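You operate a simulated robot arm through the tools that you are given. There is no shell and no other tool. Be economical: measure what you need, move in short steps, check, and stop when the job is done.

You run a simulated two-armed robot. Do the job below in one go: nothing can be reset, and whatever is moved stays where it is left.

JOB
Swap the film on plate 29 for a clear lid.
Fine: clamp it in the plate holder for the peel, free the clamp after and leave it there; film into the USED tray; use the lid that lies among the plates; spill nothing.

The check looks at the end state, three seconds after you hand in, the way a careful person would. Anything else that was tipped, shoved, dropped, spilled or broken makes it a failure. Lids that push on must go on centred and level and be pressed home; caps that screw on are set level and turned clockwise until they are tight.

ROBOT AND FRAMES
Two 7-joint arms with fingered hands on one trunk, on a base that drives. Base frame: it is fixed to the floor where the robot stands at the start and does not move with it; the origin is under the middle of the robot, x ahead of it, y to its left, z up. Lengths are in cm, angles in rad, forces in N, time in s.
The left shoulder is at the start at [6.8, 12.5, 110.4], the right one opposite. Places, roughly: blue lid [675, 350, 100]; clear lid (15x11x4 cm) [80, -70, 90]; grey lid [700, 350, 100]; holder clamp [50, 60, 90]; inside of the orange tray [70, 60, 90]; purple lid (15x11x4 cm) [60, -60, 60]; seat of the plate holder [50, 50, 90]; well plate [675, 375, 100]. Payload 3.6 kg a hand.
The tool frame of a hand sits at the grasp point between the pads (the TCP): z along the fingers, y along the line on which they close. The tips reach 3.4 cm beyond it. Largest opening 11.6 cm; the body of the gripper starts 4 cm behind the TCP. The gripper is a hand of 5 fingers: y runs from the thumb to the fingers, the wrist lies at [-1.6, -16, -16.4] in the tool frame, and closing takes about 1.5 s.
Orientation is told as [roll, pitch, yaw] about the base's x, y, z axes, in that order, counted from this pose: with the fingers straight down and the wrist toward the robot, the tool's x, y and z point along [0, 1, 0], [1, 0, 0] and [0, 0, -1] of the base frame.

CONTROLS
- The arms move only by the tool send_rows. It takes "left_rows", "right_rows" or both (then of equal length, played together; a hand with none holds still); each is a list of rows, each a list of 2 entries, a list of its own where there are three numbers: the turn, a rotation vector about the tool's x, y, z in units of 90 degrees (1.0 is 90 degrees), then the shift along the tool's x, y, z in units of 200 mm (1.0 is 200 mm). In form: [[[rx, ry, rz], [tx, ty, tz]], ...]. A call has 1 to 8 rows; each row is the pose to reach, as a shift and turn from the pose commanded when the call began, along the tool's axes at that moment. "left_claw" and "right_claw" are, for a hand that has rows, the gripper command, from -1 (fully open) to 1 (shut), values between in proportion, set as the call begins (left out, the last holds). A call with a number of a shift or a turn outside -1 to 1 is refused whole. Each row takes 0.2 s and may step no farther than 5 cm and 0.15 rad from the row before; otherwise, or with a gripper value out of range, the whole call is refused. A pose out of reach is approached as far as the arm can. The call stops where the force on the tool passes 80 N (or 10 N more than at its start, if that is more) or the arm is blocked; 0.2 s more then pass. The fingers move at their own pace (about 15.3 cm/s each) and stop on an object; they squeeze with about 29 N. The grip force told is the motor's: it shows also when the fingers shut on nothing. Time passes only in rows, and 0.2 s behind the last, so rows that repeat a pose let the fingers close. The reply holds the time, the measured pose of the TCP, the force on the tool along the base axes, the opening and the grip force, in the units named above and with some noise, with the torque about the TCP (base axes, N m) and any sound that the robot's microphone picked up, and new pictures: "pictures" is both (left out), scene, wrist or none (wrist: the cameras of the hands that moved).
- Cameras (640 x 400 px; columns grow to the right, rows downward): "scene" is now at [15.73, 3.67, 129.48]; the picture's right is [0.39, -0.92, 0.00], its down [-0.39, -0.16, -0.91] and it looks along [0.84, 0.35, -0.42] (base axes); focal length 214 px, centre (320, 200). "left" rides on the left gripper at [-6.9, -13.4, -11] in its tool frame; the picture's right is [-0.77, -0.19, 0.61], its down [0.59, -0.58, 0.57] and it looks along [0.25, 0.79, 0.55] (tool axes); focal length 256 px, centre (320, 200). "right" rides on the right gripper at [6.9, -13.4, -11] in its tool frame; the picture's right is [-0.77, 0.19, -0.61], its down [-0.59, -0.58, 0.57] and it looks along [-0.25, 0.80, 0.55] (tool axes); focal length 256 px, centre (320, 200). There is no depth. A picture from a camera that has moved, and an enlarged one, comes with that camera's place and axes in the base frame and with its lens.
- raise_lower(by): slides the trunk up (or, below 0, down) by that many cm; the arms and the scene camera ride with it, the base frame stays. It gives what a move gives, with no picture.
- roll_base(legs): drives the robot by 1 to 6 legs, each [ahead, turn to the left] in cm and rad, along the robot's own axes; the way and the turn of a leg run together, so that a leg with both is an arc; at most 150 cm and 3.142 rad a leg. The arms and the cameras ride along, it lands a little off, and it stops where it bumps. It gives what a move gives, and a new picture of the scene camera.
- move_fingers(index, middle, ring, little, thumb_bend, thumb_turn, hand): sets how far each is bent, from 0 (flat) to 100 (curled in); at 30 the hand is open as for a grip, at 70 the pads meet at the TCP. One left out holds its place. A second passes; each finger stops where it meets its share of the squeeze, and holds until it gets a number again. A gripper value or a shape takes the hand back. It gives what a move gives, with no picture; readings hold the bend of each and the force on index, middle, ring, little, thumb and palm. thumb_turn goes from beside the hand (0) to across from the fingers (100), as for a grip.
- set_grasp(shape, hand): the hand has 5 fingers and takes this shape, open, in about a second: jaw (thumb against the fingers, like two jaws); tri (thumb and two fingers); tip (a fingertip pinch); poke (one finger out to press); point (the index stretched); flat (the hand flat); cup (the hand cupped); fist (a fist). The gripper value then closes the fingers along that shape, each until it touches; the sizes above hold for jaw. It gives what a move gives, with no picture.
- aim_head(pan, tilt): turns the head with the scene camera to pan (to the left, within 1.501 rad either way) and tilt (down, from -0.506 to 1.204), counted from straight ahead of the robot. It gives what a move gives, and a new picture of the scene camera.
- inspect(camera, box): a new picture of the part [left, top, right, bottom] of that camera's present view, enlarged. No time passes.
- finish_job(): hands the job in; it is judged then, once.

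Go step by step. Nothing tells you exact positions but the pictures and the camera data: compare them with the known pose of the tool, close in by small moves and look again before you grip or let go. The budget is 120 turns and 260 pictures, counting those below and the enlarged ones. Unless the task says otherwise, let go and move clear before handing in, and close with one line.

The tools are called after "Request:" by a JSON object that holds its "method" and its "body". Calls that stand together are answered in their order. send_rows: Moves the arms, as the interface text tells. Its arguments: {"type":"object","properties":{"left_rows":{"type":"array","items":{"type":"array"}},"left_claw":{"type":"number"},"right_rows":{"type":"array","items":{"type":"array"}},"right_claw":{"type":"number"},"pictures":{"type":"string","enum":["both","scene","wrist","none"]}},"required":[]} The other tools are called the same way: raise_lower (by) slides the trunk up or down; set_grasp (shape, hand) gives the hand a shape; move_fingers (index, middle, ring, little, thumb_bend, thumb_turn, hand) moves the fingers one by one; roll_base (legs) drives the base; aim_head (pan, tilt) turns the head that bears the scene camera; inspect (camera, box) takes an enlarged picture of a part of a camera's view; finish_job () hands the job in.

At the start:

```text
clock: 0.0
left_tool_pos: [36.09, 36.94, 119.43]
left_ee_rot: [0.0, 0.0, -0.001]
left_contact_force: [-0.1, 0.9, 0.3]
left_moment: [0.0, -0.02, -0.01]
left_gripper_width: 11.6
left_gripper_force: 0.0
left_shape: jaw
left_bend: [30.0, 30.0, 30.0, 30.0, 30.0, 97.0]
left_finger forces: [0.0, 0.0, 0.0, 0.1, 0.1, 0.1]
right_tool_pos: [59.7, 3.08, 124.29]
right_ee_rot: [0.0, 0.002, 0.001]
right_contact_force: [-0.3, 1.0, 0.3]
right_moment: [0.0, 0.0, 0.02]
right_gripper_width: 11.6
right_gripper_force: 0.1
right_shape: jaw
right_bend: [30.0, 30.0, 30.0, 30.0, 30.0, 97.0]
right_finger forces: [0.1, 0.0, 0.1, 0.0, 0.0, 0.0]
trunk travel left (down, up): [-30.0, 46.2]
robot x, y, heading: [-0.12, -0.15, 0.0]
head pan, tilt: [0.396, 0.438]
```

scene: 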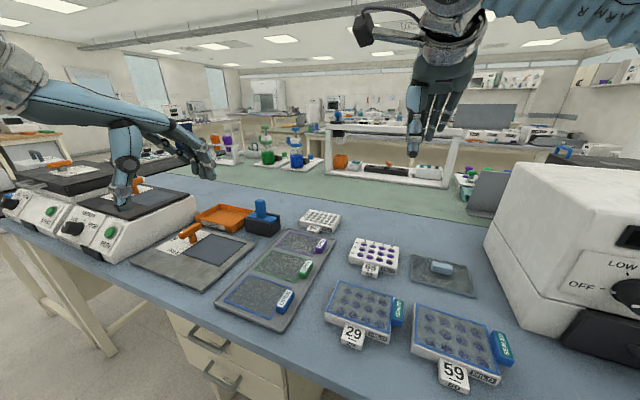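
right: 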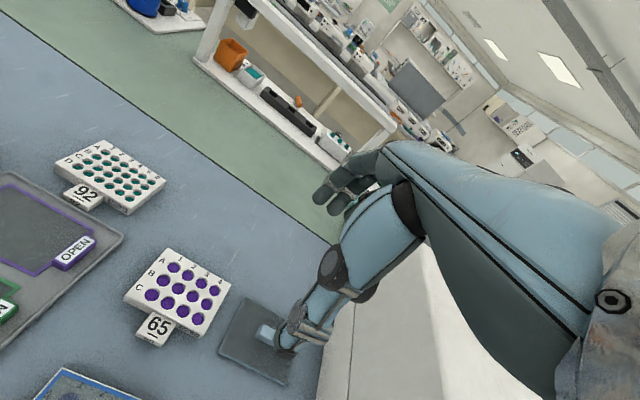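
left: 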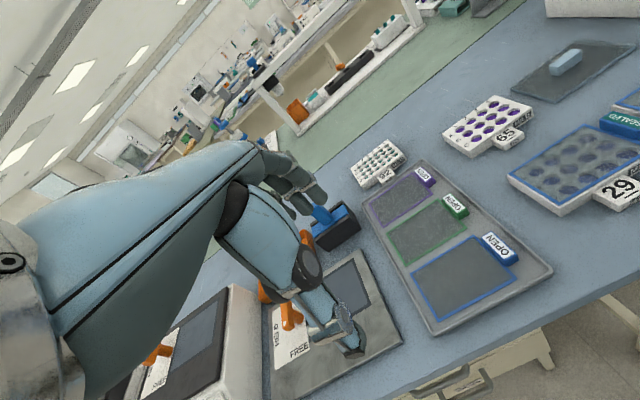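

I see plates 29, 59, 65 and 92, a mat with coloured zones, a plate holder with an orange clamp and an orange tray. I'll look closer before moving.

Request:
{"method": "inspect", "body": {"camera": "scene", "box": [300, 200, 540, 400]}}

Request:
{"method": "inspect", "body": {"camera": "scene", "box": [110, 180, 350, 340]}}

Request:
{"method": "inspect", "body": {"camera": "left", "box": [220, 200, 460, 400]}}

```text
2.00 times, centred on (420, 300) of scene
camera zoom: at [15.73, 3.67, 129.48], right [0.39, -0.92, 0.0], down [-0.39, -0.16, -0.91], along [0.84, 0.35, -0.42], focal length 429 px, centre (120, 0)
```

zoom: 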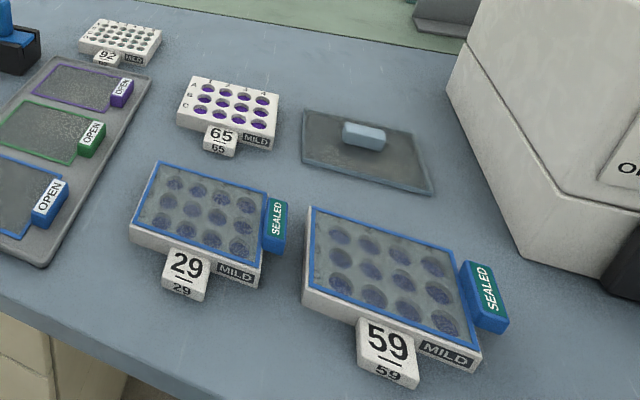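

```text
2.50 times, centred on (230, 260) of scene
camera zoom: at [15.73, 3.67, 129.48], right [0.39, -0.92, 0.0], down [-0.39, -0.16, -0.91], along [0.84, 0.35, -0.42], focal length 536 px, centre (545, 50)
```

zoom: 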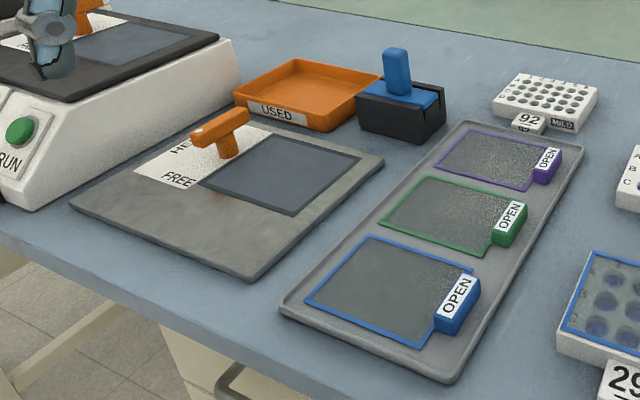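

```text
2.00 times, centred on (340, 300) of left
camera zoom: at [22.62, 30.04, 130.53], right [-0.19, -0.77, -0.61], down [-0.58, 0.59, -0.57], along [0.79, 0.25, -0.55], focal length 512 px, centre (280, 0)
```

zoom: 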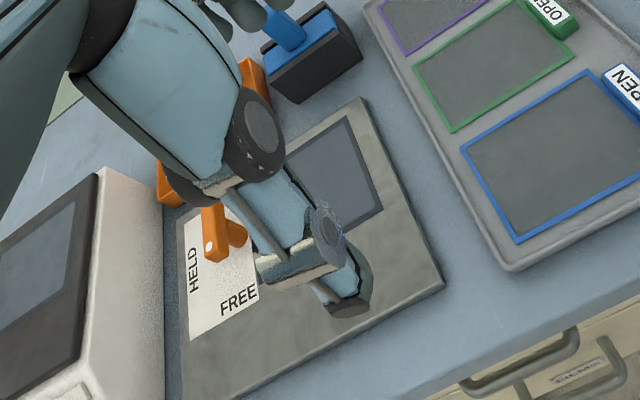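

The transparent slab with a pale knob near plate 65 may be the clear lid. But the listed clear lid is further right, so I'll look there first.

Request:
{"method": "aim_head", "body": {"pan": -0.7, "tilt": 0.6}}

Request:
{"method": "aim_head", "body": {"pan": 0.1, "tilt": 0.8}}

```text
clock: 1.3
left_tool_pos: [36.02, 36.88, 119.4]
left_ee_rot: [-0.001, 0.0, -0.001]
left_contact_force: [-0.2, -0.1, -0.1]
left_moment: [0.0, 0.02, 0.01]
left_gripper_width: 11.6
left_gripper_force: 0.0
left_shape: jaw
left_bend: [30.0, 30.0, 30.0, 30.0, 30.0, 97.0]
left_finger forces: [0.1, 0.0, 0.1, 0.1, 0.1, 0.0]
right_tool_pos: [59.71, 2.99, 124.41]
right_ee_rot: [0.0, 0.002, 0.001]
right_contact_force: [-0.4, -0.3, -0.5]
right_moment: [0.0, -0.01, -0.03]
right_gripper_width: 11.58
right_gripper_force: 0.0
right_shape: jaw
right_bend: [30.0, 30.0, 30.0, 30.0, 30.0, 97.0]
right_finger forces: [0.0, 0.0, 0.0, 0.0, 0.1, 0.0]
trunk travel left (down, up): [-30.0, 46.2]
robot x, y, heading: [0.18, 0.17, 0.0]
head pan, tilt: [-0.7, 0.6]
camera scene: at [14.0, -5.56, 128.01], right [-0.64, -0.77, 0.0], down [-0.43, 0.36, -0.83], along [0.63, -0.53, -0.56], focal length 214 px, centre (320, 200)
```

scene: 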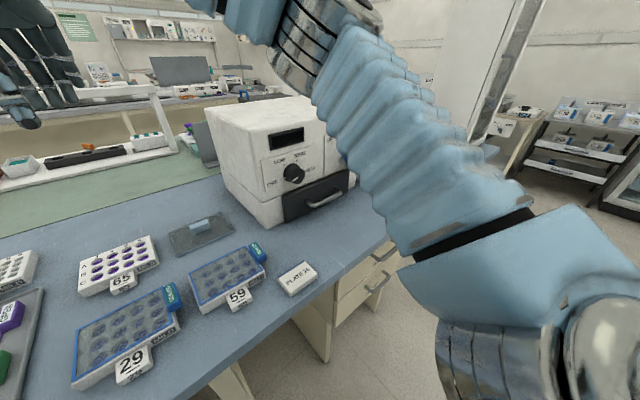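

```text
clock: 2.5
left_tool_pos: [36.12, 36.87, 119.48]
left_ee_rot: [0.001, 0.001, 0.0]
left_contact_force: [0.8, 0.7, -0.4]
left_moment: [0.01, 0.0, 0.02]
left_gripper_width: 11.6
left_gripper_force: 0.0
left_shape: jaw
left_bend: [30.0, 30.0, 30.0, 30.0, 30.0, 97.0]
left_finger forces: [0.0, 0.0, 0.0, 0.0, 0.0, 0.0]
right_tool_pos: [59.71, 3.2, 124.35]
right_ee_rot: [0.0, 0.002, -0.001]
right_contact_force: [-0.1, -0.4, 0.0]
right_moment: [0.01, -0.01, -0.02]
right_gripper_width: 11.61
right_gripper_force: 0.0
right_shape: jaw
right_bend: [30.0, 30.0, 30.0, 30.0, 30.0, 97.0]
right_finger forces: [0.1, 0.0, 0.0, 0.0, 0.0, 0.0]
trunk travel left (down, up): [-30.0, 46.2]
robot x, y, heading: [0.17, -0.07, -0.002]
head pan, tilt: [0.099, 0.799]
camera scene: at [15.26, 0.92, 126.32], right [0.1, -1.0, 0.0], down [-0.71, -0.07, -0.7], along [0.69, 0.07, -0.72], focal length 214 px, centre (320, 200)
```

scene: 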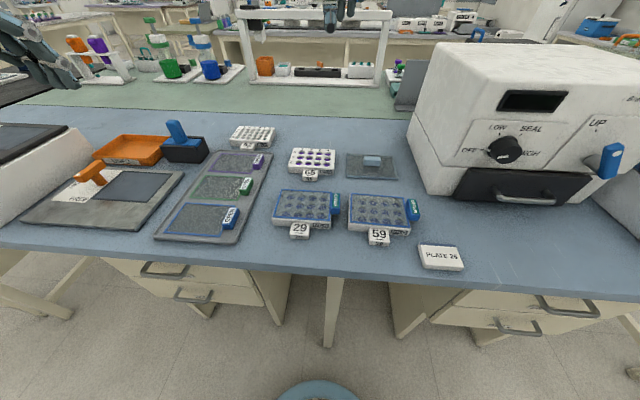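

Request:
{"method": "inspect", "body": {"camera": "scene", "box": [260, 120, 480, 280]}}

Request:
{"method": "inspect", "body": {"camera": "scene", "box": [10, 110, 280, 260]}}

```text
2.50 times, centred on (370, 200) of scene
camera zoom: at [15.26, 0.92, 126.32], right [0.1, -1.0, 0.0], down [-0.71, -0.07, -0.7], along [0.69, 0.07, -0.72], focal length 536 px, centre (195, 200)
```

zoom: 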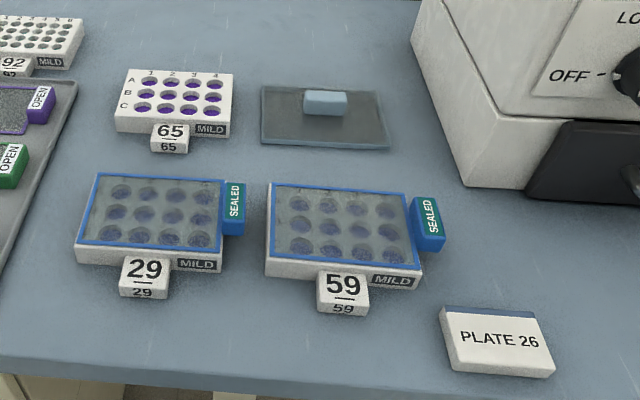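

```text
2.37 times, centred on (145, 185) of scene
camera zoom: at [15.26, 0.92, 126.32], right [0.1, -1.0, 0.0], down [-0.71, -0.07, -0.7], along [0.69, 0.07, -0.72], focal length 508 px, centre (735, 236)
```

zoom: 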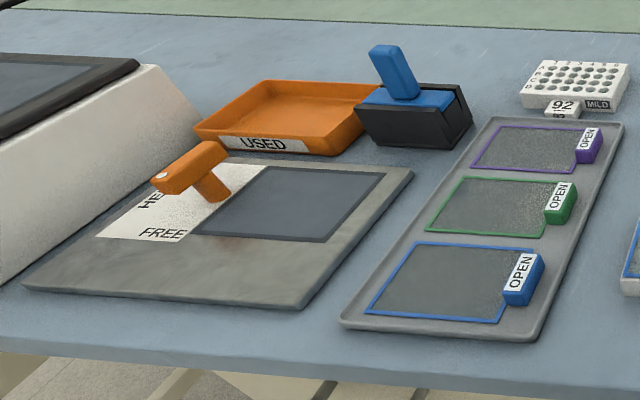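

Request:
{"method": "send_rows", "body": {"right_rows": [[[0, 0, 0], [0.04, -0.12, 0.15]], [[0, 0, 0], [0.08, -0.24, 0.3]], [[0, 0, 0], [0.12, -0.36, 0.45]], [[0, 0, 0], [0.15, -0.485, 0.6]]], "pictures": "wrist"}}

Request:
{"method": "aim_head", "body": {"pan": 0.75, "tilt": 0.65}}

Request:
{"method": "inspect", "body": {"camera": "scene", "box": [220, 120, 420, 260]}}

```text
clock: 3.5
left_tool_pos: [36.17, 36.9, 119.38]
left_ee_rot: [-0.001, 0.001, 0.0]
left_contact_force: [-0.6, -0.8, -0.4]
left_moment: [0.01, 0.0, -0.01]
left_gripper_width: 11.57
left_gripper_force: 0.0
left_shape: jaw
left_bend: [30.0, 30.0, 30.0, 30.0, 30.0, 97.0]
left_finger forces: [0.0, 0.1, 0.0, 0.0, 0.1, 0.0]
right_tool_pos: [49.87, 6.4, 112.48]
right_ee_rot: [0.0, 0.0, -0.001]
right_contact_force: [-0.4, -1.0, 0.1]
right_moment: [-0.02, 0.0, 0.0]
right_gripper_width: 11.61
right_gripper_force: 0.1
right_shape: jaw
right_bend: [30.0, 30.0, 30.0, 30.0, 30.0, 97.0]
right_finger forces: [0.0, 0.0, 0.1, 0.1, 0.1, 0.0]
trunk travel left (down, up): [-30.0, 46.2]
robot x, y, heading: [0.15, -0.03, -0.002]
head pan, tilt: [0.099, 0.799]
camera right: at [36.34, 13.4, 123.49], right [0.19, -0.77, 0.61], down [-0.58, -0.59, -0.57], along [0.8, -0.25, -0.55], focal length 256 px, centre (320, 200)
```

right: 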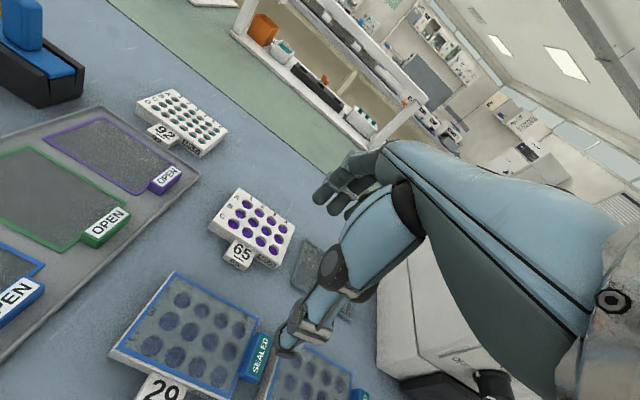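

```text
clock: 4.5
left_tool_pos: [36.02, 36.83, 119.55]
left_ee_rot: [0.002, -0.001, -0.001]
left_contact_force: [-0.1, -0.2, -0.7]
left_moment: [0.0, -0.04, 0.03]
left_gripper_width: 11.6
left_gripper_force: 0.1
left_shape: jaw
left_bend: [30.0, 30.0, 30.0, 30.0, 30.0, 97.0]
left_finger forces: [0.1, 0.0, 0.1, 0.0, 0.0, 0.0]
right_tool_pos: [49.97, 6.39, 112.65]
right_ee_rot: [-0.001, 0.004, 0.0]
right_contact_force: [-0.6, 0.7, 0.4]
right_moment: [-0.02, 0.0, 0.03]
right_gripper_width: 11.58
right_gripper_force: 0.1
right_shape: jaw
right_bend: [30.0, 30.0, 30.0, 30.0, 30.0, 97.0]
right_finger forces: [0.0, 0.0, 0.0, 0.0, 0.0, 0.1]
trunk travel left (down, up): [-30.0, 46.2]
robot x, y, heading: [-0.4, -0.25, -0.002]
head pan, tilt: [0.75, 0.649]
camera scene: at [13.58, 6.04, 127.58], right [0.68, -0.73, 0.0], down [-0.44, -0.41, -0.8], along [0.58, 0.54, -0.61], focal length 214 px, centre (320, 200)
```

scene: 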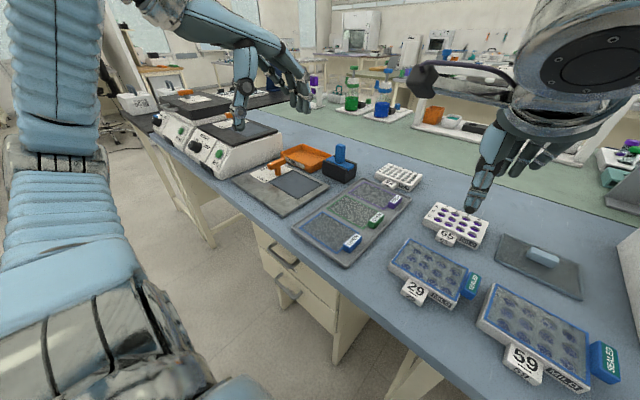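

```text
2.86 times, centred on (320, 190) of scene
camera zoom: at [13.58, 6.04, 127.58], right [0.68, -0.73, 0.0], down [-0.44, -0.41, -0.8], along [0.58, 0.54, -0.61], focal length 613 px, centre (320, 229)
```

zoom: 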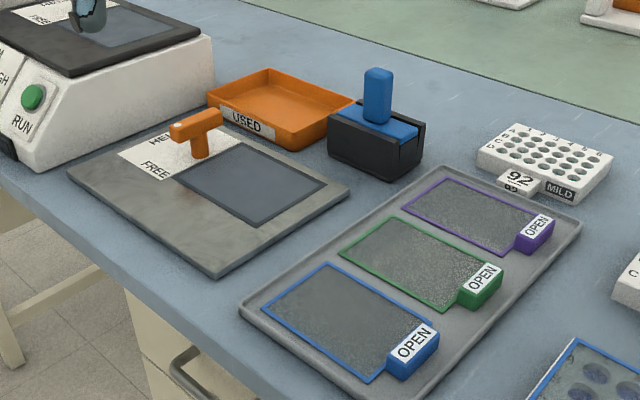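

Plate 29's film top is at about z 91, spanning x 43–53 and y 2–14. The seat is centred at about (51.5, 52.5). I'll move both wrist cameras to look closer.

Request:
{"method": "send_rows", "body": {"left_rows": [[[0, 0, 0], [0.2, 0.09, 0.04]], [[0, 0, 0], [0.4, 0.18, 0.08]], [[0, 0, 0], [0.6, 0.27, 0.12]], [[0, 0, 0], [0.8, 0.36, 0.16]], [[0, 0, 0], [1.0, 0.45, 0.2]]], "right_rows": [[[0, 0, 0], [0, -0.1, 0]], [[0, 0, 0], [0, -0.2, 0]], [[0, 0, 0], [0, -0.3, 0]], [[0, 0, 0], [0, -0.4, 0]], [[0, 0, 0], [0, -0.5, 0]]], "pictures": "wrist"}}

Request:
{"method": "inspect", "body": {"camera": "right", "box": [140, 200, 340, 360]}}

Request:
{"method": "inspect", "body": {"camera": "left", "box": [300, 180, 540, 380]}}

```text
clock: 5.7
left_tool_pos: [45.08, 57.15, 115.23]
left_ee_rot: [0.0, 0.0, 0.001]
left_contact_force: [0.3, 0.2, -0.7]
left_moment: [-0.03, -0.01, -0.02]
left_gripper_width: 11.59
left_gripper_force: 0.0
left_shape: jaw
left_bend: [30.0, 30.0, 30.0, 30.0, 30.0, 97.0]
left_finger forces: [0.0, 0.1, 0.1, 0.1, 0.0, 0.1]
right_tool_pos: [39.88, 5.96, 112.11]
right_ee_rot: [-0.002, 0.0, 0.0]
right_contact_force: [0.0, 0.1, -0.8]
right_moment: [-0.01, 0.01, 0.02]
right_gripper_width: 11.54
right_gripper_force: 0.1
right_shape: jaw
right_bend: [30.0, 30.0, 30.0, 30.0, 30.0, 97.0]
right_finger forces: [0.1, 0.0, 0.0, 0.1, 0.0, 0.2]
trunk travel left (down, up): [-30.0, 46.2]
robot x, y, heading: [-0.01, 0.05, 0.0]
head pan, tilt: [0.75, 0.649]
camera right: at [26.45, 13.17, 123.2], right [0.19, -0.77, 0.61], down [-0.58, -0.59, -0.56], along [0.79, -0.25, -0.55], focal length 256 px, centre (320, 200)
camera left: at [31.69, 50.32, 126.35], right [-0.19, -0.77, -0.61], down [-0.58, 0.59, -0.56], along [0.79, 0.25, -0.55], focal length 256 px, centre (320, 200)
```

right: 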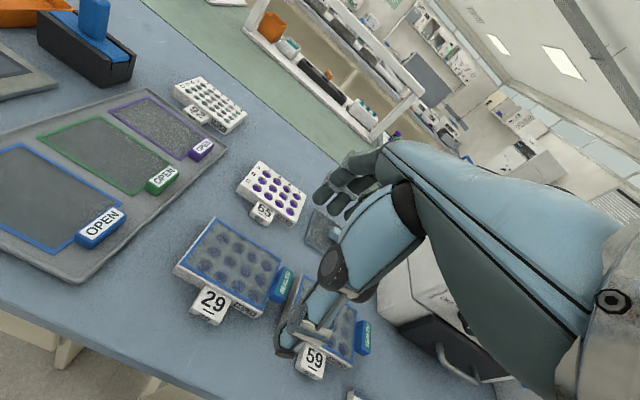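
left: 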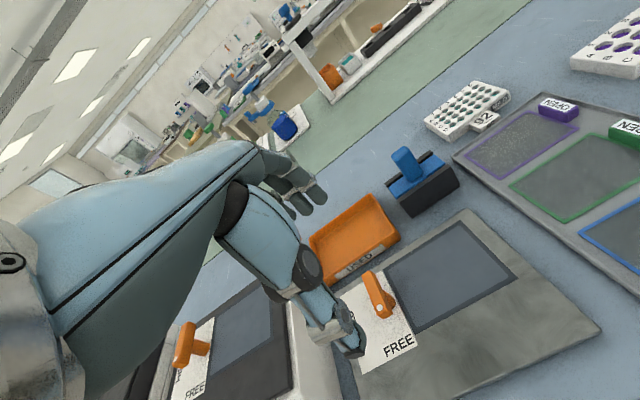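

```text
2.50 times, centred on (240, 280) of right
camera zoom: at [26.45, 13.17, 123.2], right [0.19, -0.77, 0.61], down [-0.58, -0.59, -0.56], along [0.79, -0.25, -0.55], focal length 640 px, centre (520, 0)
```

zoom: 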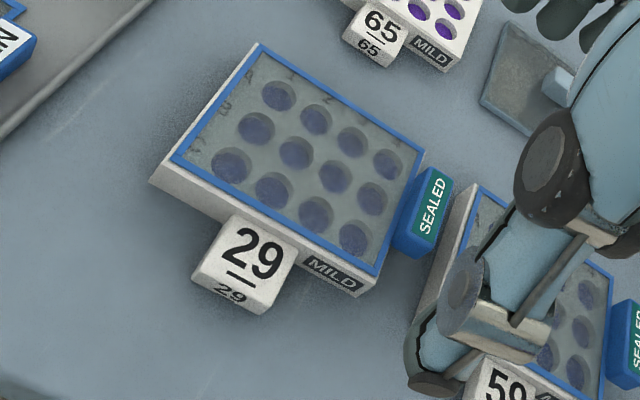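

```text
2.00 times, centred on (420, 280) of left
camera zoom: at [31.69, 50.32, 126.35], right [-0.19, -0.77, -0.61], down [-0.58, 0.59, -0.56], along [0.79, 0.25, -0.55], focal length 512 px, centre (120, 40)
```

zoom: 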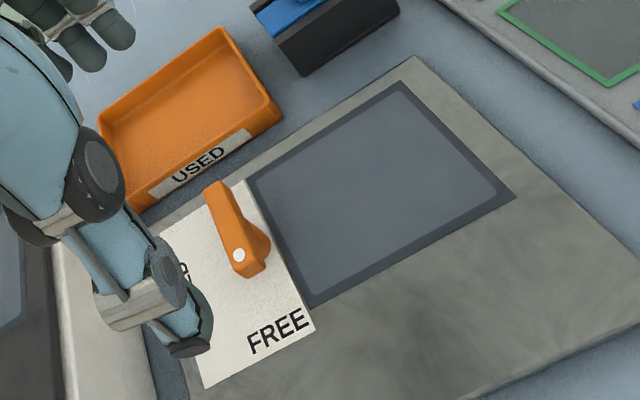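

The clamp lever now points to FREE (toward −x) and HELD is 90° round, toward +y. I'll park the right hand to the side, then bring the left hand to plate 29's right half, clear of its tag.

Request:
{"method": "send_rows", "body": {"right_rows": [[[0, 0, 0], [-0.23, 0, 0.0]], [[0, 0, 0], [-0.46, -0.05, 0]], [[0, 0, 0], [-0.69, -0.1, -0.1]], [[0, 0, 0], [-0.9, -0.15, -0.2]], [[0, 0, 0], [-1.0, -0.2, -0.2]]], "left_rows": [[[0, 0, 0], [-0.2, 0, 0]], [[0, 0, 0], [-0.4, 0, 0]], [[0, 0, 0], [-0.6, 0, 0]], [[0, 0, 0], [-0.8, 0, 0]], [[0, 0, 0], [-1.0, 0, 0]]], "pictures": "none"}}

Request:
{"method": "send_rows", "body": {"right_rows": [[[0, 0, 0], [-0.1, 0, 0]], [[0, 0, 0], [-0.2, 0, 0]], [[0, 0, 0], [-0.3, 0, 0]], [[0, 0, 0], [-0.4, 0, 0]], [[0, 0, 0], [-0.4, 0, 0]]], "left_rows": [[[0, 0, 0], [-0.2, 0, 0]], [[0, 0, 0], [-0.4, 0, 0]], [[0, 0, 0], [-0.6, 0, 0]], [[0, 0, 0], [-0.8, 0, 0]], [[0, 0, 0], [-1.0, 0, 0]]], "pictures": "none"}}

Request:
{"method": "send_rows", "body": {"left_rows": [[[0, 0, 0], [-0.2, 0.05, 0.1]], [[0, 0, 0], [-0.4, 0.1, 0.2]], [[0, 0, 0], [-0.6, 0.15, 0.35]], [[0, 0, 0], [-0.67, 0.15, 0.5]]], "pictures": "wrist"}}

Request:
{"method": "aim_head", "body": {"pan": 0.1, "tilt": 0.8}}

```text
refused: row 3 steps farther than a row can; nothing moved
```

```text
clock: 6.9
left_tool_pos: [44.91, 36.81, 115.55]
left_ee_rot: [-0.001, -0.001, 0.001]
left_contact_force: [0.4, 0.6, 0.5]
left_moment: [0.01, 0.0, 0.01]
left_gripper_width: 11.58
left_gripper_force: 0.0
left_shape: jaw
left_bend: [30.0, 30.0, 30.0, 30.0, 30.0, 97.0]
left_finger forces: [0.0, 0.1, 0.0, 0.0, 0.0, 0.0]
right_tool_pos: [39.97, -1.89, 112.31]
right_ee_rot: [0.0, 0.001, 0.0]
right_contact_force: [0.3, 0.8, -0.4]
right_moment: [0.01, 0.01, 0.01]
right_gripper_width: 11.59
right_gripper_force: 0.0
right_shape: jaw
right_bend: [30.0, 30.0, 30.0, 30.0, 30.0, 97.0]
right_finger forces: [0.1, 0.0, 0.0, 0.0, 0.0, 0.0]
trunk travel left (down, up): [-30.0, 46.2]
robot x, y, heading: [-0.01, -0.03, 0.001]
head pan, tilt: [0.75, 0.649]
```

```text
refused: row 3 steps farther than a row can; nothing moved
```

```text
clock: 7.9
left_tool_pos: [44.85, 36.91, 115.65]
left_ee_rot: [-0.002, -0.001, 0.001]
left_contact_force: [-0.5, 0.2, 1.1]
left_moment: [0.02, -0.02, 0.05]
left_gripper_width: 11.55
left_gripper_force: 0.1
left_shape: jaw
left_bend: [30.0, 30.0, 30.0, 30.0, 30.0, 97.0]
left_finger forces: [0.0, 0.0, 0.0, 0.0, 0.1, 0.0]
right_tool_pos: [39.8, -1.83, 112.37]
right_ee_rot: [0.0, 0.002, -0.001]
right_contact_force: [0.2, -0.3, 0.6]
right_moment: [-0.01, 0.0, 0.0]
right_gripper_width: 11.6
right_gripper_force: 0.2
right_shape: jaw
right_bend: [30.0, 30.0, 30.0, 30.0, 30.0, 97.0]
right_finger forces: [0.0, 0.0, 0.0, 0.0, 0.0, 0.1]
trunk travel left (down, up): [-30.0, 46.2]
robot x, y, heading: [-0.03, 0.11, 0.003]
head pan, tilt: [0.099, 0.799]
camera scene: at [15.25, 0.92, 126.32], right [0.1, -0.99, 0.0], down [-0.71, -0.07, -0.7], along [0.69, 0.07, -0.72], focal length 214 px, centre (320, 200)
```

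scene: 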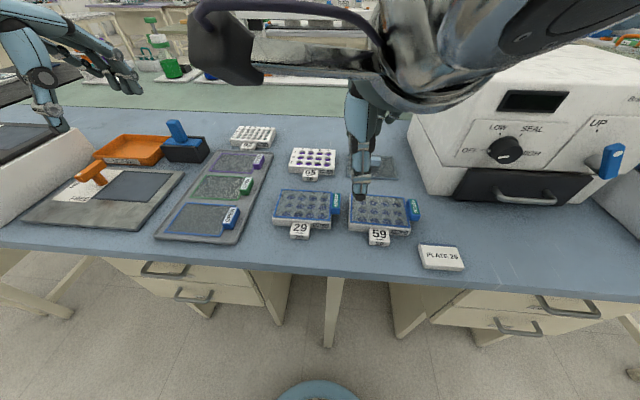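

The left hand is at y 37 and the right at y −2. I'll continue clearing the right hand away and bring the left one in.

Request:
{"method": "send_rows", "body": {"right_rows": [[[0, 0, 0], [-0.23, 0, 0]], [[0, 0, 0], [-0.46, -0.04, 0]], [[0, 0, 0], [-0.68, -0.08, -0.05]], [[0, 0, 0], [-0.88, -0.13, -0.1]], [[0, 0, 0], [-1.0, -0.2, -0.15]]], "left_rows": [[[0, 0, 0], [-0.16, 0.03, 0]], [[0, 0, 0], [-0.32, 0.06, 0]], [[0, 0, 0], [-0.48, 0.1, 0.05]], [[0, 0, 0], [-0.64, 0.13, 0.1]], [[0, 0, 0], [-0.8, 0.16, 0.15]]], "pictures": "none"}}

Request:
{"method": "send_rows", "body": {"left_rows": [[[0, 0, 0], [-0.2, 0, 0.08]], [[0, 0, 0], [-0.4, 0, 0.16]], [[0, 0, 0], [-0.6, 0, 0.24]], [[0, 0, 0], [-0.85, 0, 0.3]]], "pictures": "both"}}

```text
clock: 9.1
left_tool_pos: [48.03, 21.19, 112.22]
left_ee_rot: [0.001, 0.003, 0.005]
left_contact_force: [0.8, 0.0, 0.1]
left_moment: [0.0, 0.06, 0.02]
left_gripper_width: 11.6
left_gripper_force: 0.0
left_shape: jaw
left_bend: [30.0, 30.0, 30.0, 30.0, 30.0, 97.0]
left_finger forces: [0.0, 0.1, 0.0, 0.1, 0.0, 0.1]
right_tool_pos: [36.16, -22.25, 115.3]
right_ee_rot: [-0.001, 0.003, 0.008]
right_contact_force: [1.1, -0.6, -0.5]
right_moment: [0.05, 0.04, 0.03]
right_gripper_width: 11.57
right_gripper_force: 0.0
right_shape: jaw
right_bend: [30.0, 30.0, 30.0, 30.0, 30.0, 97.0]
right_finger forces: [0.1, 0.0, 0.0, 0.0, 0.0, 0.0]
right hand out of reach, approached as far as the arm can: row 2, 3, 4
trunk travel left (down, up): [-30.0, 46.2]
robot x, y, heading: [0.08, -0.03, -0.001]
head pan, tilt: [0.099, 0.799]
```

```text
refused: row 4 steps farther than a row can; nothing moved
```

Request:
{"method": "send_rows", "body": {"left_rows": [[[0, 0, 0], [-0.18, 0, 0.08]], [[0, 0, 0], [-0.36, 0, 0.16]], [[0, 0, 0], [-0.54, 0, 0.24]], [[0, 0, 0], [-0.72, 0, 0.32]], [[0, 0, 0], [-0.875, 0, 0.4]]], "pictures": "both"}}

```text
clock: 10.3
left_tool_pos: [48.27, 3.68, 104.81]
left_ee_rot: [0.002, 0.0, 0.0]
left_contact_force: [-0.4, -0.1, -0.6]
left_moment: [0.01, -0.03, 0.01]
left_gripper_width: 11.58
left_gripper_force: 0.0
left_shape: jaw
left_bend: [30.0, 30.0, 30.0, 30.0, 30.0, 97.0]
left_finger forces: [0.1, 0.0, 0.1, 0.0, 0.0, 0.0]
right_tool_pos: [35.83, -22.41, 115.35]
right_ee_rot: [0.002, 0.002, -0.001]
right_contact_force: [0.2, -0.2, 0.0]
right_moment: [0.02, 0.01, 0.01]
right_gripper_width: 11.58
right_gripper_force: 0.1
right_shape: jaw
right_bend: [30.0, 30.0, 30.0, 30.0, 30.0, 97.0]
right_finger forces: [0.1, 0.0, 0.1, 0.1, 0.0, 0.1]
trunk travel left (down, up): [-30.0, 46.2]
robot x, y, heading: [0.23, 0.08, -0.0]
head pan, tilt: [0.099, 0.799]
camera scene: at [15.27, 0.74, 126.32], right [0.1, -1.0, 0.0], down [-0.71, -0.07, -0.7], along [0.69, 0.07, -0.72], focal length 214 px, centre (320, 200)
camera left: at [34.77, -3.25, 115.82], right [-0.19, -0.77, -0.61], down [-0.58, 0.59, -0.56], along [0.8, 0.25, -0.55], focal length 256 px, centre (320, 200)
```

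scene: 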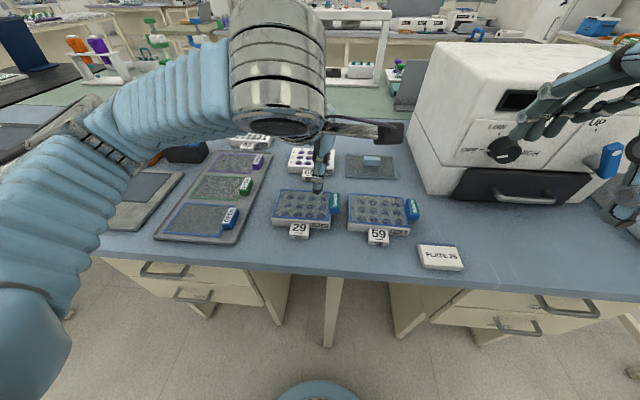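
left: 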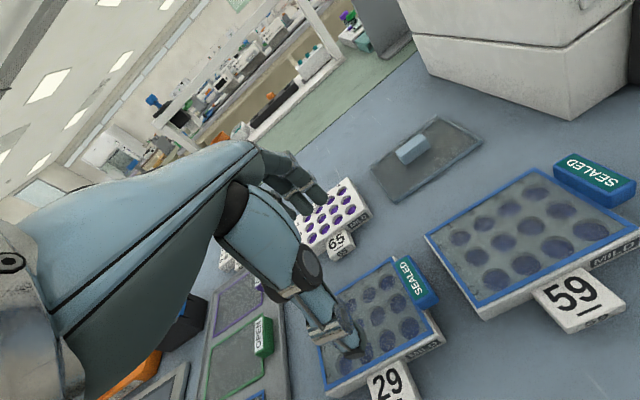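

The thumb lines up with the gap right of the tag. Descending in small steps.

Request:
{"method": "send_rows", "body": {"left_rows": [[[0, 0, 0], [0, 0, 0.15]], [[0, 0, 0], [0, 0, 0.3]], [[0, 0, 0], [0, 0, 0.42]]], "pictures": "wrist"}}

Request:
{"method": "inspect", "body": {"camera": "left", "box": [260, 160, 460, 400]}}

Request:
{"method": "inspect", "body": {"camera": "scene", "box": [260, 140, 360, 240]}}

```text
clock: 11.1
left_tool_pos: [48.26, 3.4, 96.34]
left_ee_rot: [0.001, 0.0, 0.0]
left_contact_force: [0.3, -0.2, -0.4]
left_moment: [-0.02, -0.02, -0.01]
left_gripper_width: 11.58
left_gripper_force: 0.1
left_shape: jaw
left_bend: [30.0, 30.0, 30.0, 30.0, 30.0, 97.0]
left_finger forces: [0.0, 0.0, 0.0, 0.0, 0.0, 0.0]
right_tool_pos: [35.79, -22.25, 115.44]
right_ee_rot: [0.001, 0.003, 0.002]
right_contact_force: [-0.5, -0.4, -0.7]
right_moment: [0.01, 0.0, -0.02]
right_gripper_width: 11.57
right_gripper_force: 0.0
right_shape: jaw
right_bend: [30.0, 30.0, 30.0, 30.0, 30.0, 97.0]
right_finger forces: [0.0, 0.0, 0.0, 0.0, 0.0, 0.0]
trunk travel left (down, up): [-30.0, 46.2]
robot x, y, heading: [0.05, -0.03, 0.004]
head pan, tilt: [0.099, 0.799]
camera left: at [34.78, -3.45, 107.33], right [-0.19, -0.77, -0.61], down [-0.58, 0.59, -0.57], along [0.8, 0.25, -0.55], focal length 256 px, centre (320, 200)
```

left: 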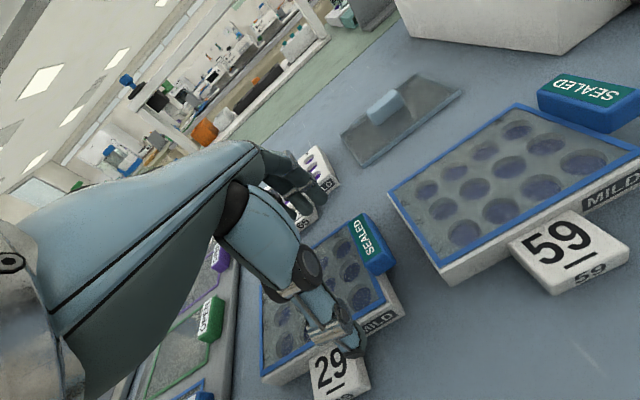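

```text
1.67 times, centred on (360, 280) of left
camera zoom: at [34.78, -3.45, 107.33], right [-0.19, -0.77, -0.61], down [-0.58, 0.59, -0.57], along [0.8, 0.25, -0.55], focal length 427 px, centre (253, 67)
```

zoom: 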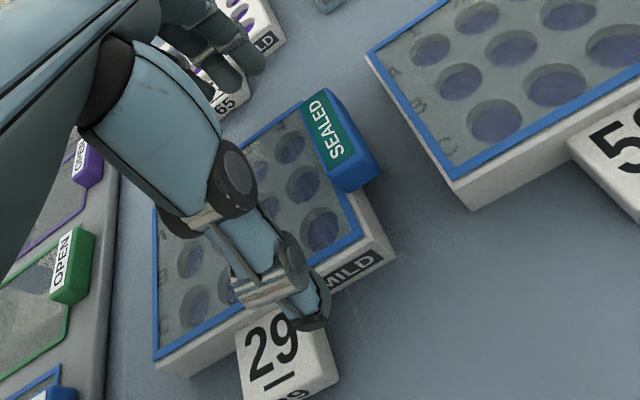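

```text
4.00 times, centred on (310, 190) of scene
camera zoom: at [15.26, 0.87, 126.32], right [0.1, -0.99, 0.0], down [-0.71, -0.07, -0.7], along [0.69, 0.07, -0.72], focal length 858 px, centre (360, 240)
```

zoom: 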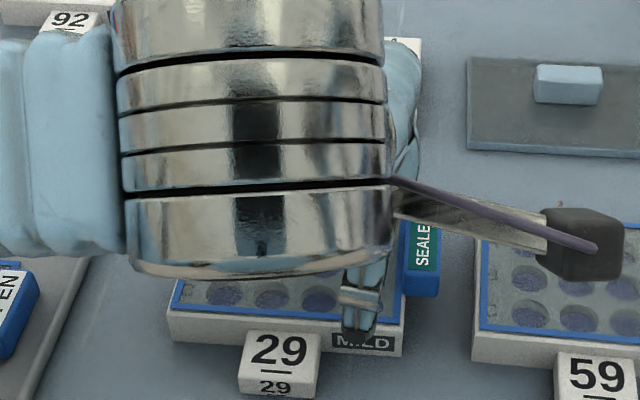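

Request:
{"method": "send_rows", "body": {"left_rows": [[[0, 0, 0], [0.01, -0.005, 0.08]], [[0, 0, 0], [0.01, -0.005, 0.14]], [[0, 0, 0], [0.01, -0.005, 0.175]]], "pictures": "wrist"}}

Request:
{"method": "inspect", "body": {"camera": "left", "box": [240, 160, 480, 400]}}

```text
clock: 11.9
left_tool_pos: [48.08, 3.64, 92.7]
left_ee_rot: [0.0, 0.0, 0.001]
left_contact_force: [0.5, 0.0, 0.4]
left_moment: [0.01, -0.01, 0.01]
left_gripper_width: 11.6
left_gripper_force: 0.1
left_shape: jaw
left_bend: [30.0, 30.0, 30.0, 30.0, 30.0, 97.0]
left_finger forces: [0.0, 0.0, 0.1, 0.1, 0.0, 0.0]
right_tool_pos: [35.88, -22.27, 115.4]
right_ee_rot: [0.001, 0.001, 0.0]
right_contact_force: [-0.8, -0.2, 0.2]
right_moment: [0.01, -0.01, 0.03]
right_gripper_width: 11.59
right_gripper_force: 0.0
right_shape: jaw
right_bend: [30.0, 30.0, 30.0, 30.0, 30.0, 97.0]
right_finger forces: [0.1, 0.1, 0.0, 0.1, 0.0, 0.1]
trunk travel left (down, up): [-30.0, 46.2]
robot x, y, heading: [0.15, 0.32, -0.003]
head pan, tilt: [0.099, 0.799]
camera left: at [34.62, -3.27, 103.71], right [-0.19, -0.77, -0.61], down [-0.58, 0.59, -0.57], along [0.8, 0.25, -0.55], focal length 256 px, centre (320, 200)
```

left: 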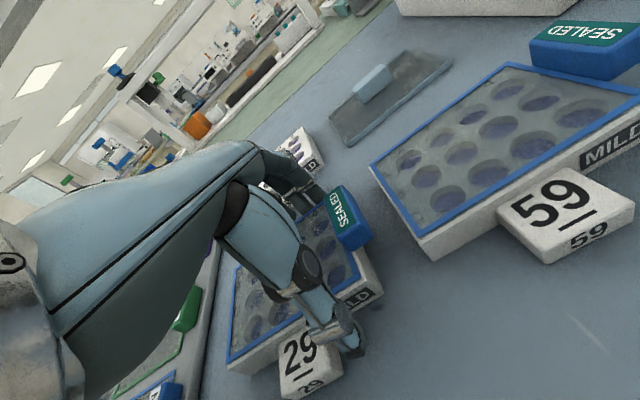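

```text
1.67 times, centred on (360, 280) of left
camera zoom: at [34.62, -3.27, 103.71], right [-0.19, -0.77, -0.61], down [-0.58, 0.59, -0.57], along [0.8, 0.25, -0.55], focal length 427 px, centre (253, 67)
```

zoom: 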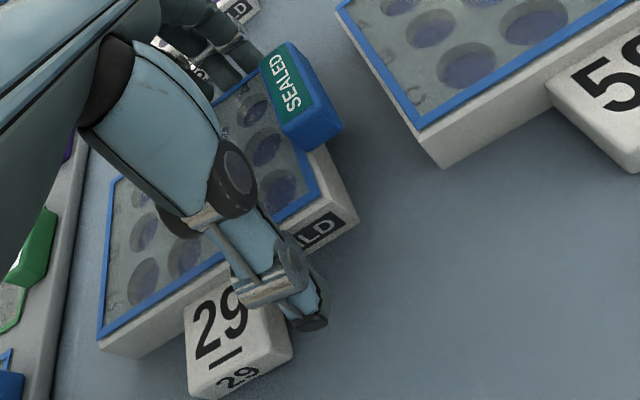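

Request:
{"method": "send_rows", "body": {"left_rows": [[[0, 0, 0], [0, 0, 0.015]], [[0, 0, 0], [0, 0, 0.02]]], "pictures": "none"}}

Request:
{"method": "send_rows", "body": {"left_rows": [[[0, 0, 0], [0, 0, 0]], [[0, 0, 0], [0, 0, 0]], [[0, 0, 0], [0, 0, 0]], [[0, 0, 0], [0, 0, 0]], [[0, 0, 0], [0, 0, 0]], [[0, 0, 0], [0, 0, 0]], [[0, 0, 0], [0, 0, 0]]], "left_claw": 1, "pictures": "wrist"}}

Request:
{"method": "inspect", "body": {"camera": "left", "box": [240, 160, 480, 400]}}

```text
clock: 12.5
left_tool_pos: [48.15, 3.61, 92.17]
left_ee_rot: [0.0, -0.001, 0.001]
left_contact_force: [-0.7, -1.0, -0.3]
left_moment: [0.0, 0.02, 0.03]
left_gripper_width: 11.56
left_gripper_force: 0.1
left_shape: jaw
left_bend: [30.0, 30.0, 30.0, 30.0, 30.0, 97.0]
left_finger forces: [0.1, 0.1, 0.1, 0.0, 0.0, 0.1]
right_tool_pos: [35.88, -22.23, 115.5]
right_ee_rot: [-0.001, 0.001, 0.0]
right_contact_force: [0.4, -0.2, 0.1]
right_moment: [0.05, -0.01, 0.03]
right_gripper_width: 11.58
right_gripper_force: 0.0
right_shape: jaw
right_bend: [30.0, 30.0, 30.0, 30.0, 30.0, 97.0]
right_finger forces: [0.1, 0.1, 0.0, 0.0, 0.0, 0.0]
trunk travel left (down, up): [-30.0, 46.2]
robot x, y, heading: [-0.4, -0.24, 0.003]
head pan, tilt: [0.099, 0.799]
```

```text
clock: 14.1
left_tool_pos: [48.16, 3.63, 92.15]
left_ee_rot: [-0.001, 0.0, -0.001]
left_contact_force: [0.0, -0.2, 0.1]
left_moment: [0.05, -0.04, -0.04]
left_gripper_width: 9.0
left_gripper_force: 28.9
left_shape: jaw
left_bend: [35.0, 37.0, 51.0, 56.0, 36.0, 98.0]
left_finger forces: [14.2, 8.2, 3.9, 0.0, 26.7, 0.1]
right_tool_pos: [35.83, -22.35, 115.38]
right_ee_rot: [0.001, 0.002, 0.0]
right_contact_force: [0.1, -0.3, 0.0]
right_moment: [-0.02, 0.03, 0.03]
right_gripper_width: 11.58
right_gripper_force: 0.0
right_shape: jaw
right_bend: [30.0, 30.0, 30.0, 30.0, 30.0, 97.0]
right_finger forces: [0.1, 0.0, 0.1, 0.1, 0.0, 0.0]
trunk travel left (down, up): [-30.0, 46.2]
robot x, y, heading: [0.01, -0.08, -0.001]
head pan, tilt: [0.099, 0.799]
camera left: at [34.73, -3.3, 103.3], right [-0.19, -0.77, -0.61], down [-0.58, 0.59, -0.56], along [0.79, 0.25, -0.55], focal length 256 px, centre (320, 200)
```

left: 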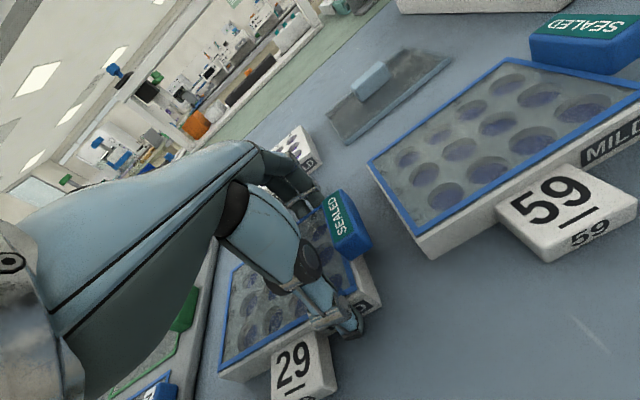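

```text
1.67 times, centred on (360, 280) of left
camera zoom: at [34.73, -3.3, 103.3], right [-0.19, -0.77, -0.61], down [-0.58, 0.59, -0.56], along [0.79, 0.25, -0.55], focal length 427 px, centre (253, 67)
```

zoom: 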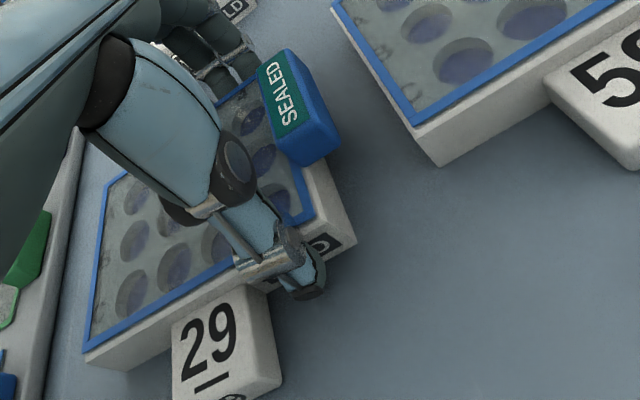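

The plate is gripped, about 9 cm deep, with no visible yaw. The ring and little fingers have curled in near the film tab, so I'll open those two.

Request:
{"method": "move_fingers", "body": {"hand": "left", "ring": 28, "little": 25}}

Request:
{"method": "send_rows", "body": {"left_rows": [[[0, 0, 0], [0, 0, -0.03]], [[0, 0, 0], [0, 0, -0.06]]], "pictures": "wrist"}}

Request:
{"method": "inspect", "body": {"camera": "left", "box": [200, 160, 440, 400]}}

Request:
{"method": "inspect", "body": {"camera": "scene", "box": [250, 160, 370, 260]}}

```text
clock: 15.1
left_tool_pos: [48.04, 3.49, 92.25]
left_ee_rot: [-0.001, 0.0, -0.001]
left_contact_force: [0.0, 0.7, 1.1]
left_moment: [0.01, -0.08, 0.03]
left_gripper_width: 8.93
left_gripper_force: 24.7
left_shape: fingers
left_bend: [35.0, 37.0, 28.0, 25.0, 36.0, 98.0]
left_finger forces: [15.8, 9.3, 0.0, 0.0, 25.4, 0.0]
right_tool_pos: [35.83, -22.26, 115.53]
right_ee_rot: [0.0, 0.001, 0.001]
right_contact_force: [-0.1, 0.0, 0.0]
right_moment: [0.0, -0.01, 0.03]
right_gripper_width: 11.54
right_gripper_force: 0.1
right_shape: jaw
right_bend: [30.0, 30.0, 30.0, 30.0, 30.0, 97.0]
right_finger forces: [0.0, 0.0, 0.0, 0.1, 0.0, 0.0]
trunk travel left (down, up): [-30.0, 46.2]
robot x, y, heading: [0.16, -0.1, -0.002]
head pan, tilt: [0.099, 0.799]
```

```text
clock: 15.7
left_tool_pos: [48.11, 3.55, 93.39]
left_ee_rot: [0.001, 0.002, 0.0]
left_contact_force: [-0.6, 0.1, -1.3]
left_moment: [-0.06, -0.02, 0.0]
left_gripper_width: 8.95
left_gripper_force: 25.0
left_shape: fingers
left_bend: [35.0, 37.0, 28.0, 25.0, 36.0, 98.0]
left_finger forces: [15.9, 9.3, 0.0, 0.0, 25.2, 0.0]
right_tool_pos: [35.93, -22.24, 115.42]
right_ee_rot: [0.002, 0.002, -0.001]
right_contact_force: [0.7, 0.5, 0.9]
right_moment: [-0.01, 0.02, 0.05]
right_gripper_width: 11.59
right_gripper_force: 0.1
right_shape: jaw
right_bend: [30.0, 30.0, 30.0, 30.0, 30.0, 97.0]
right_finger forces: [0.0, 0.1, 0.0, 0.1, 0.0, 0.0]
trunk travel left (down, up): [-30.0, 46.2]
robot x, y, heading: [-0.25, -0.13, 0.005]
head pan, tilt: [0.099, 0.799]
camera left: at [34.68, -3.33, 104.46], right [-0.19, -0.77, -0.61], down [-0.58, 0.59, -0.56], along [0.79, 0.25, -0.55], focal length 256 px, centre (320, 200)
```

left: 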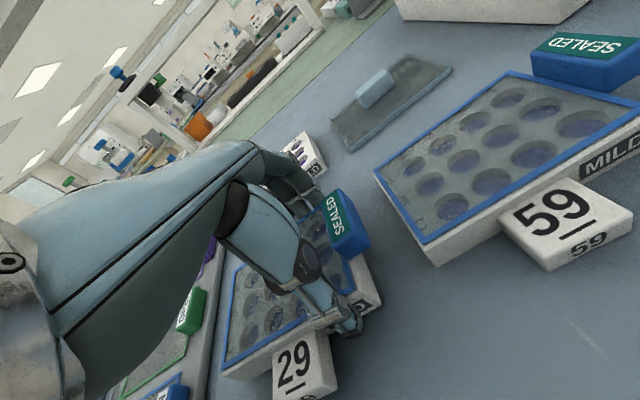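

```text
1.67 times, centred on (320, 280) of left
camera zoom: at [34.68, -3.33, 104.46], right [-0.19, -0.77, -0.61], down [-0.58, 0.59, -0.56], along [0.79, 0.25, -0.55], focal length 427 px, centre (320, 67)
```

zoom: 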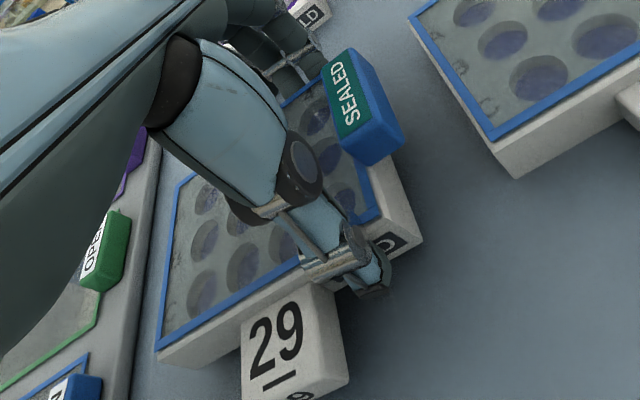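

```text
4.00 times, centred on (310, 210) of scene
camera zoom: at [15.26, 0.85, 126.32], right [0.1, -1.0, 0.0], down [-0.71, -0.07, -0.7], along [0.69, 0.07, -0.72], focal length 858 px, centre (360, 160)
```

zoom: 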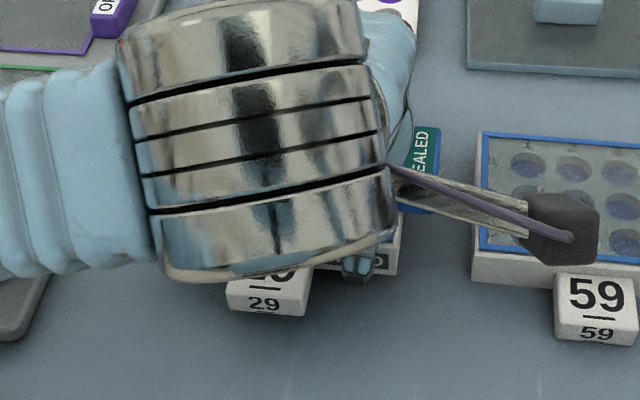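

The plate lifted level and firm. I'll raise it and carry it to above the holder seat.

Request:
{"method": "send_rows", "body": {"left_rows": [[[0, 0, 0], [0, 0, -0.2]], [[0, 0, 0], [0.1, 0.02, -0.4]], [[0, 0, 0], [0.3, 0.05, -0.4]], [[0, 0, 0], [0.5, 0.08, -0.4]], [[0, 0, 0], [0.7, 0.11, -0.4]], [[0, 0, 0], [0.85, 0.14, -0.4]], [[0, 0, 0], [1.0, 0.17, -0.4]]], "pictures": "none"}}

Request:
{"method": "send_rows", "body": {"left_rows": [[[0, 0, 0], [0.17, 0, 0]], [[0, 0, 0], [0.34, 0, 0]], [[0, 0, 0], [0.51, 0, 0]], [[0, 0, 0], [0.68, 0, 0]], [[0, 0, 0], [0.85, 0, 0]], [[0, 0, 0], [1.0, 0, 0]]], "pictures": "none"}}

Request:
{"method": "send_rows", "body": {"left_rows": [[[0, 0, 0], [0.12, 0, 0]], [[0, 0, 0], [0.235, 0, 0]]], "pictures": "wrist"}}

Request:
{"method": "aim_head", "body": {"pan": 0.75, "tilt": 0.65}}

```text
clock: 17.3
left_tool_pos: [51.54, 23.62, 101.56]
left_ee_rot: [0.002, 0.0, 0.001]
left_contact_force: [0.2, 0.2, -0.9]
left_moment: [-0.07, 0.01, 0.04]
left_gripper_width: 8.94
left_gripper_force: 25.0
left_shape: fingers
left_bend: [35.0, 37.0, 28.0, 25.0, 36.0, 98.0]
left_finger forces: [15.8, 9.1, 0.0, 0.1, 24.8, 0.0]
right_tool_pos: [35.84, -22.17, 115.45]
right_ee_rot: [-0.002, 0.001, 0.001]
right_contact_force: [0.1, 0.7, -0.1]
right_moment: [-0.01, 0.02, -0.03]
right_gripper_width: 11.56
right_gripper_force: 0.1
right_shape: jaw
right_bend: [30.0, 30.0, 30.0, 30.0, 30.0, 97.0]
right_finger forces: [0.1, 0.0, 0.1, 0.1, 0.0, 0.0]
trunk travel left (down, up): [-30.0, 46.2]
robot x, y, heading: [-0.55, -0.07, -0.001]
head pan, tilt: [0.099, 0.799]
```

```text
clock: 18.7
left_tool_pos: [51.39, 43.4, 101.33]
left_ee_rot: [-0.001, 0.0, -0.001]
left_contact_force: [-0.6, 0.1, -0.4]
left_moment: [-0.01, 0.01, 0.0]
left_gripper_width: 8.92
left_gripper_force: 24.4
left_shape: fingers
left_bend: [35.0, 37.0, 28.0, 25.0, 36.0, 98.0]
left_finger forces: [15.6, 9.0, 0.0, 0.0, 24.6, 0.0]
right_tool_pos: [35.86, -22.23, 115.37]
right_ee_rot: [-0.001, 0.002, 0.002]
right_contact_force: [0.3, -0.1, 0.4]
right_moment: [0.01, 0.0, 0.02]
right_gripper_width: 11.59
right_gripper_force: 0.1
right_shape: jaw
right_bend: [30.0, 30.0, 30.0, 30.0, 30.0, 97.0]
right_finger forces: [0.0, 0.1, 0.1, 0.0, 0.0, 0.0]
trunk travel left (down, up): [-30.0, 46.2]
robot x, y, heading: [0.24, -0.15, -0.004]
head pan, tilt: [0.099, 0.799]
```

```text
clock: 19.3
left_tool_pos: [51.4, 48.17, 101.27]
left_ee_rot: [-0.001, -0.001, 0.0]
left_contact_force: [0.4, -0.6, -1.4]
left_moment: [-0.07, 0.0, -0.01]
left_gripper_width: 8.95
left_gripper_force: 25.0
left_shape: fingers
left_bend: [35.0, 37.0, 28.0, 25.0, 36.0, 98.0]
left_finger forces: [15.7, 9.1, 0.0, 0.0, 24.7, 0.0]
right_tool_pos: [35.81, -22.24, 115.34]
right_ee_rot: [0.0, 0.002, 0.0]
right_contact_force: [-0.4, 0.1, 0.0]
right_moment: [0.03, -0.02, 0.0]
right_gripper_width: 11.6
right_gripper_force: 0.0
right_shape: jaw
right_bend: [30.0, 30.0, 30.0, 30.0, 30.0, 97.0]
right_finger forces: [0.1, 0.0, 0.1, 0.1, 0.1, 0.0]
trunk travel left (down, up): [-30.0, 46.2]
robot x, y, heading: [-0.18, -0.06, 0.001]
head pan, tilt: [0.099, 0.799]
camera left: at [38.04, 41.31, 112.25], right [-0.19, -0.77, -0.61], down [-0.58, 0.59, -0.56], along [0.8, 0.25, -0.55], focal length 256 px, centre (320, 200)
```

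left: 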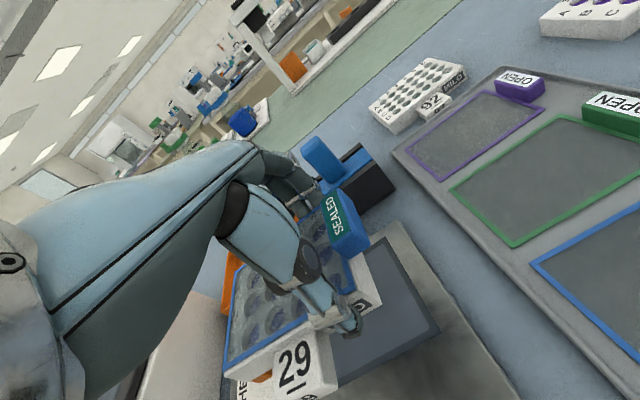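

```text
clock: 20.4
left_tool_pos: [51.57, 48.23, 101.22]
left_ee_rot: [-0.002, -0.001, 0.0]
left_contact_force: [0.0, -1.0, -1.0]
left_moment: [-0.06, -0.04, -0.04]
left_gripper_width: 8.91
left_gripper_force: 24.8
left_shape: fingers
left_bend: [35.0, 37.0, 28.0, 25.0, 36.0, 98.0]
left_finger forces: [15.6, 9.1, 0.1, 0.0, 24.8, 0.0]
right_tool_pos: [35.87, -22.29, 115.42]
right_ee_rot: [0.0, 0.002, -0.001]
right_contact_force: [0.4, 0.3, -0.2]
right_moment: [0.02, -0.04, 0.03]
right_gripper_width: 11.57
right_gripper_force: 0.0
right_shape: jaw
right_bend: [30.0, 30.0, 30.0, 30.0, 30.0, 97.0]
right_finger forces: [0.1, 0.1, 0.1, 0.0, 0.0, 0.0]
trunk travel left (down, up): [-30.0, 46.2]
robot x, y, heading: [0.18, 0.04, -0.001]
head pan, tilt: [0.75, 0.649]
camera scene: at [13.58, 6.01, 127.58], right [0.68, -0.73, 0.0], down [-0.44, -0.41, -0.8], along [0.58, 0.54, -0.61], focal length 214 px, centre (320, 200)
```

scene: 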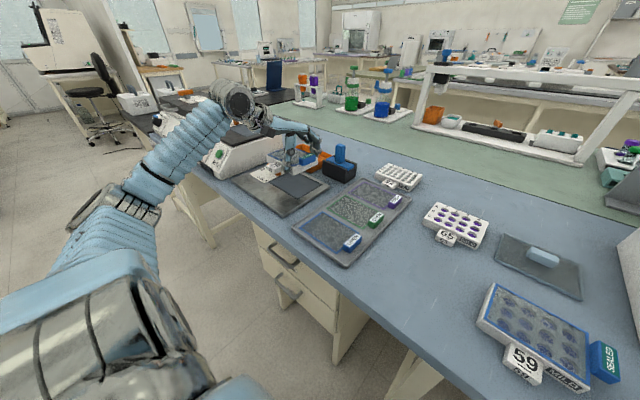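

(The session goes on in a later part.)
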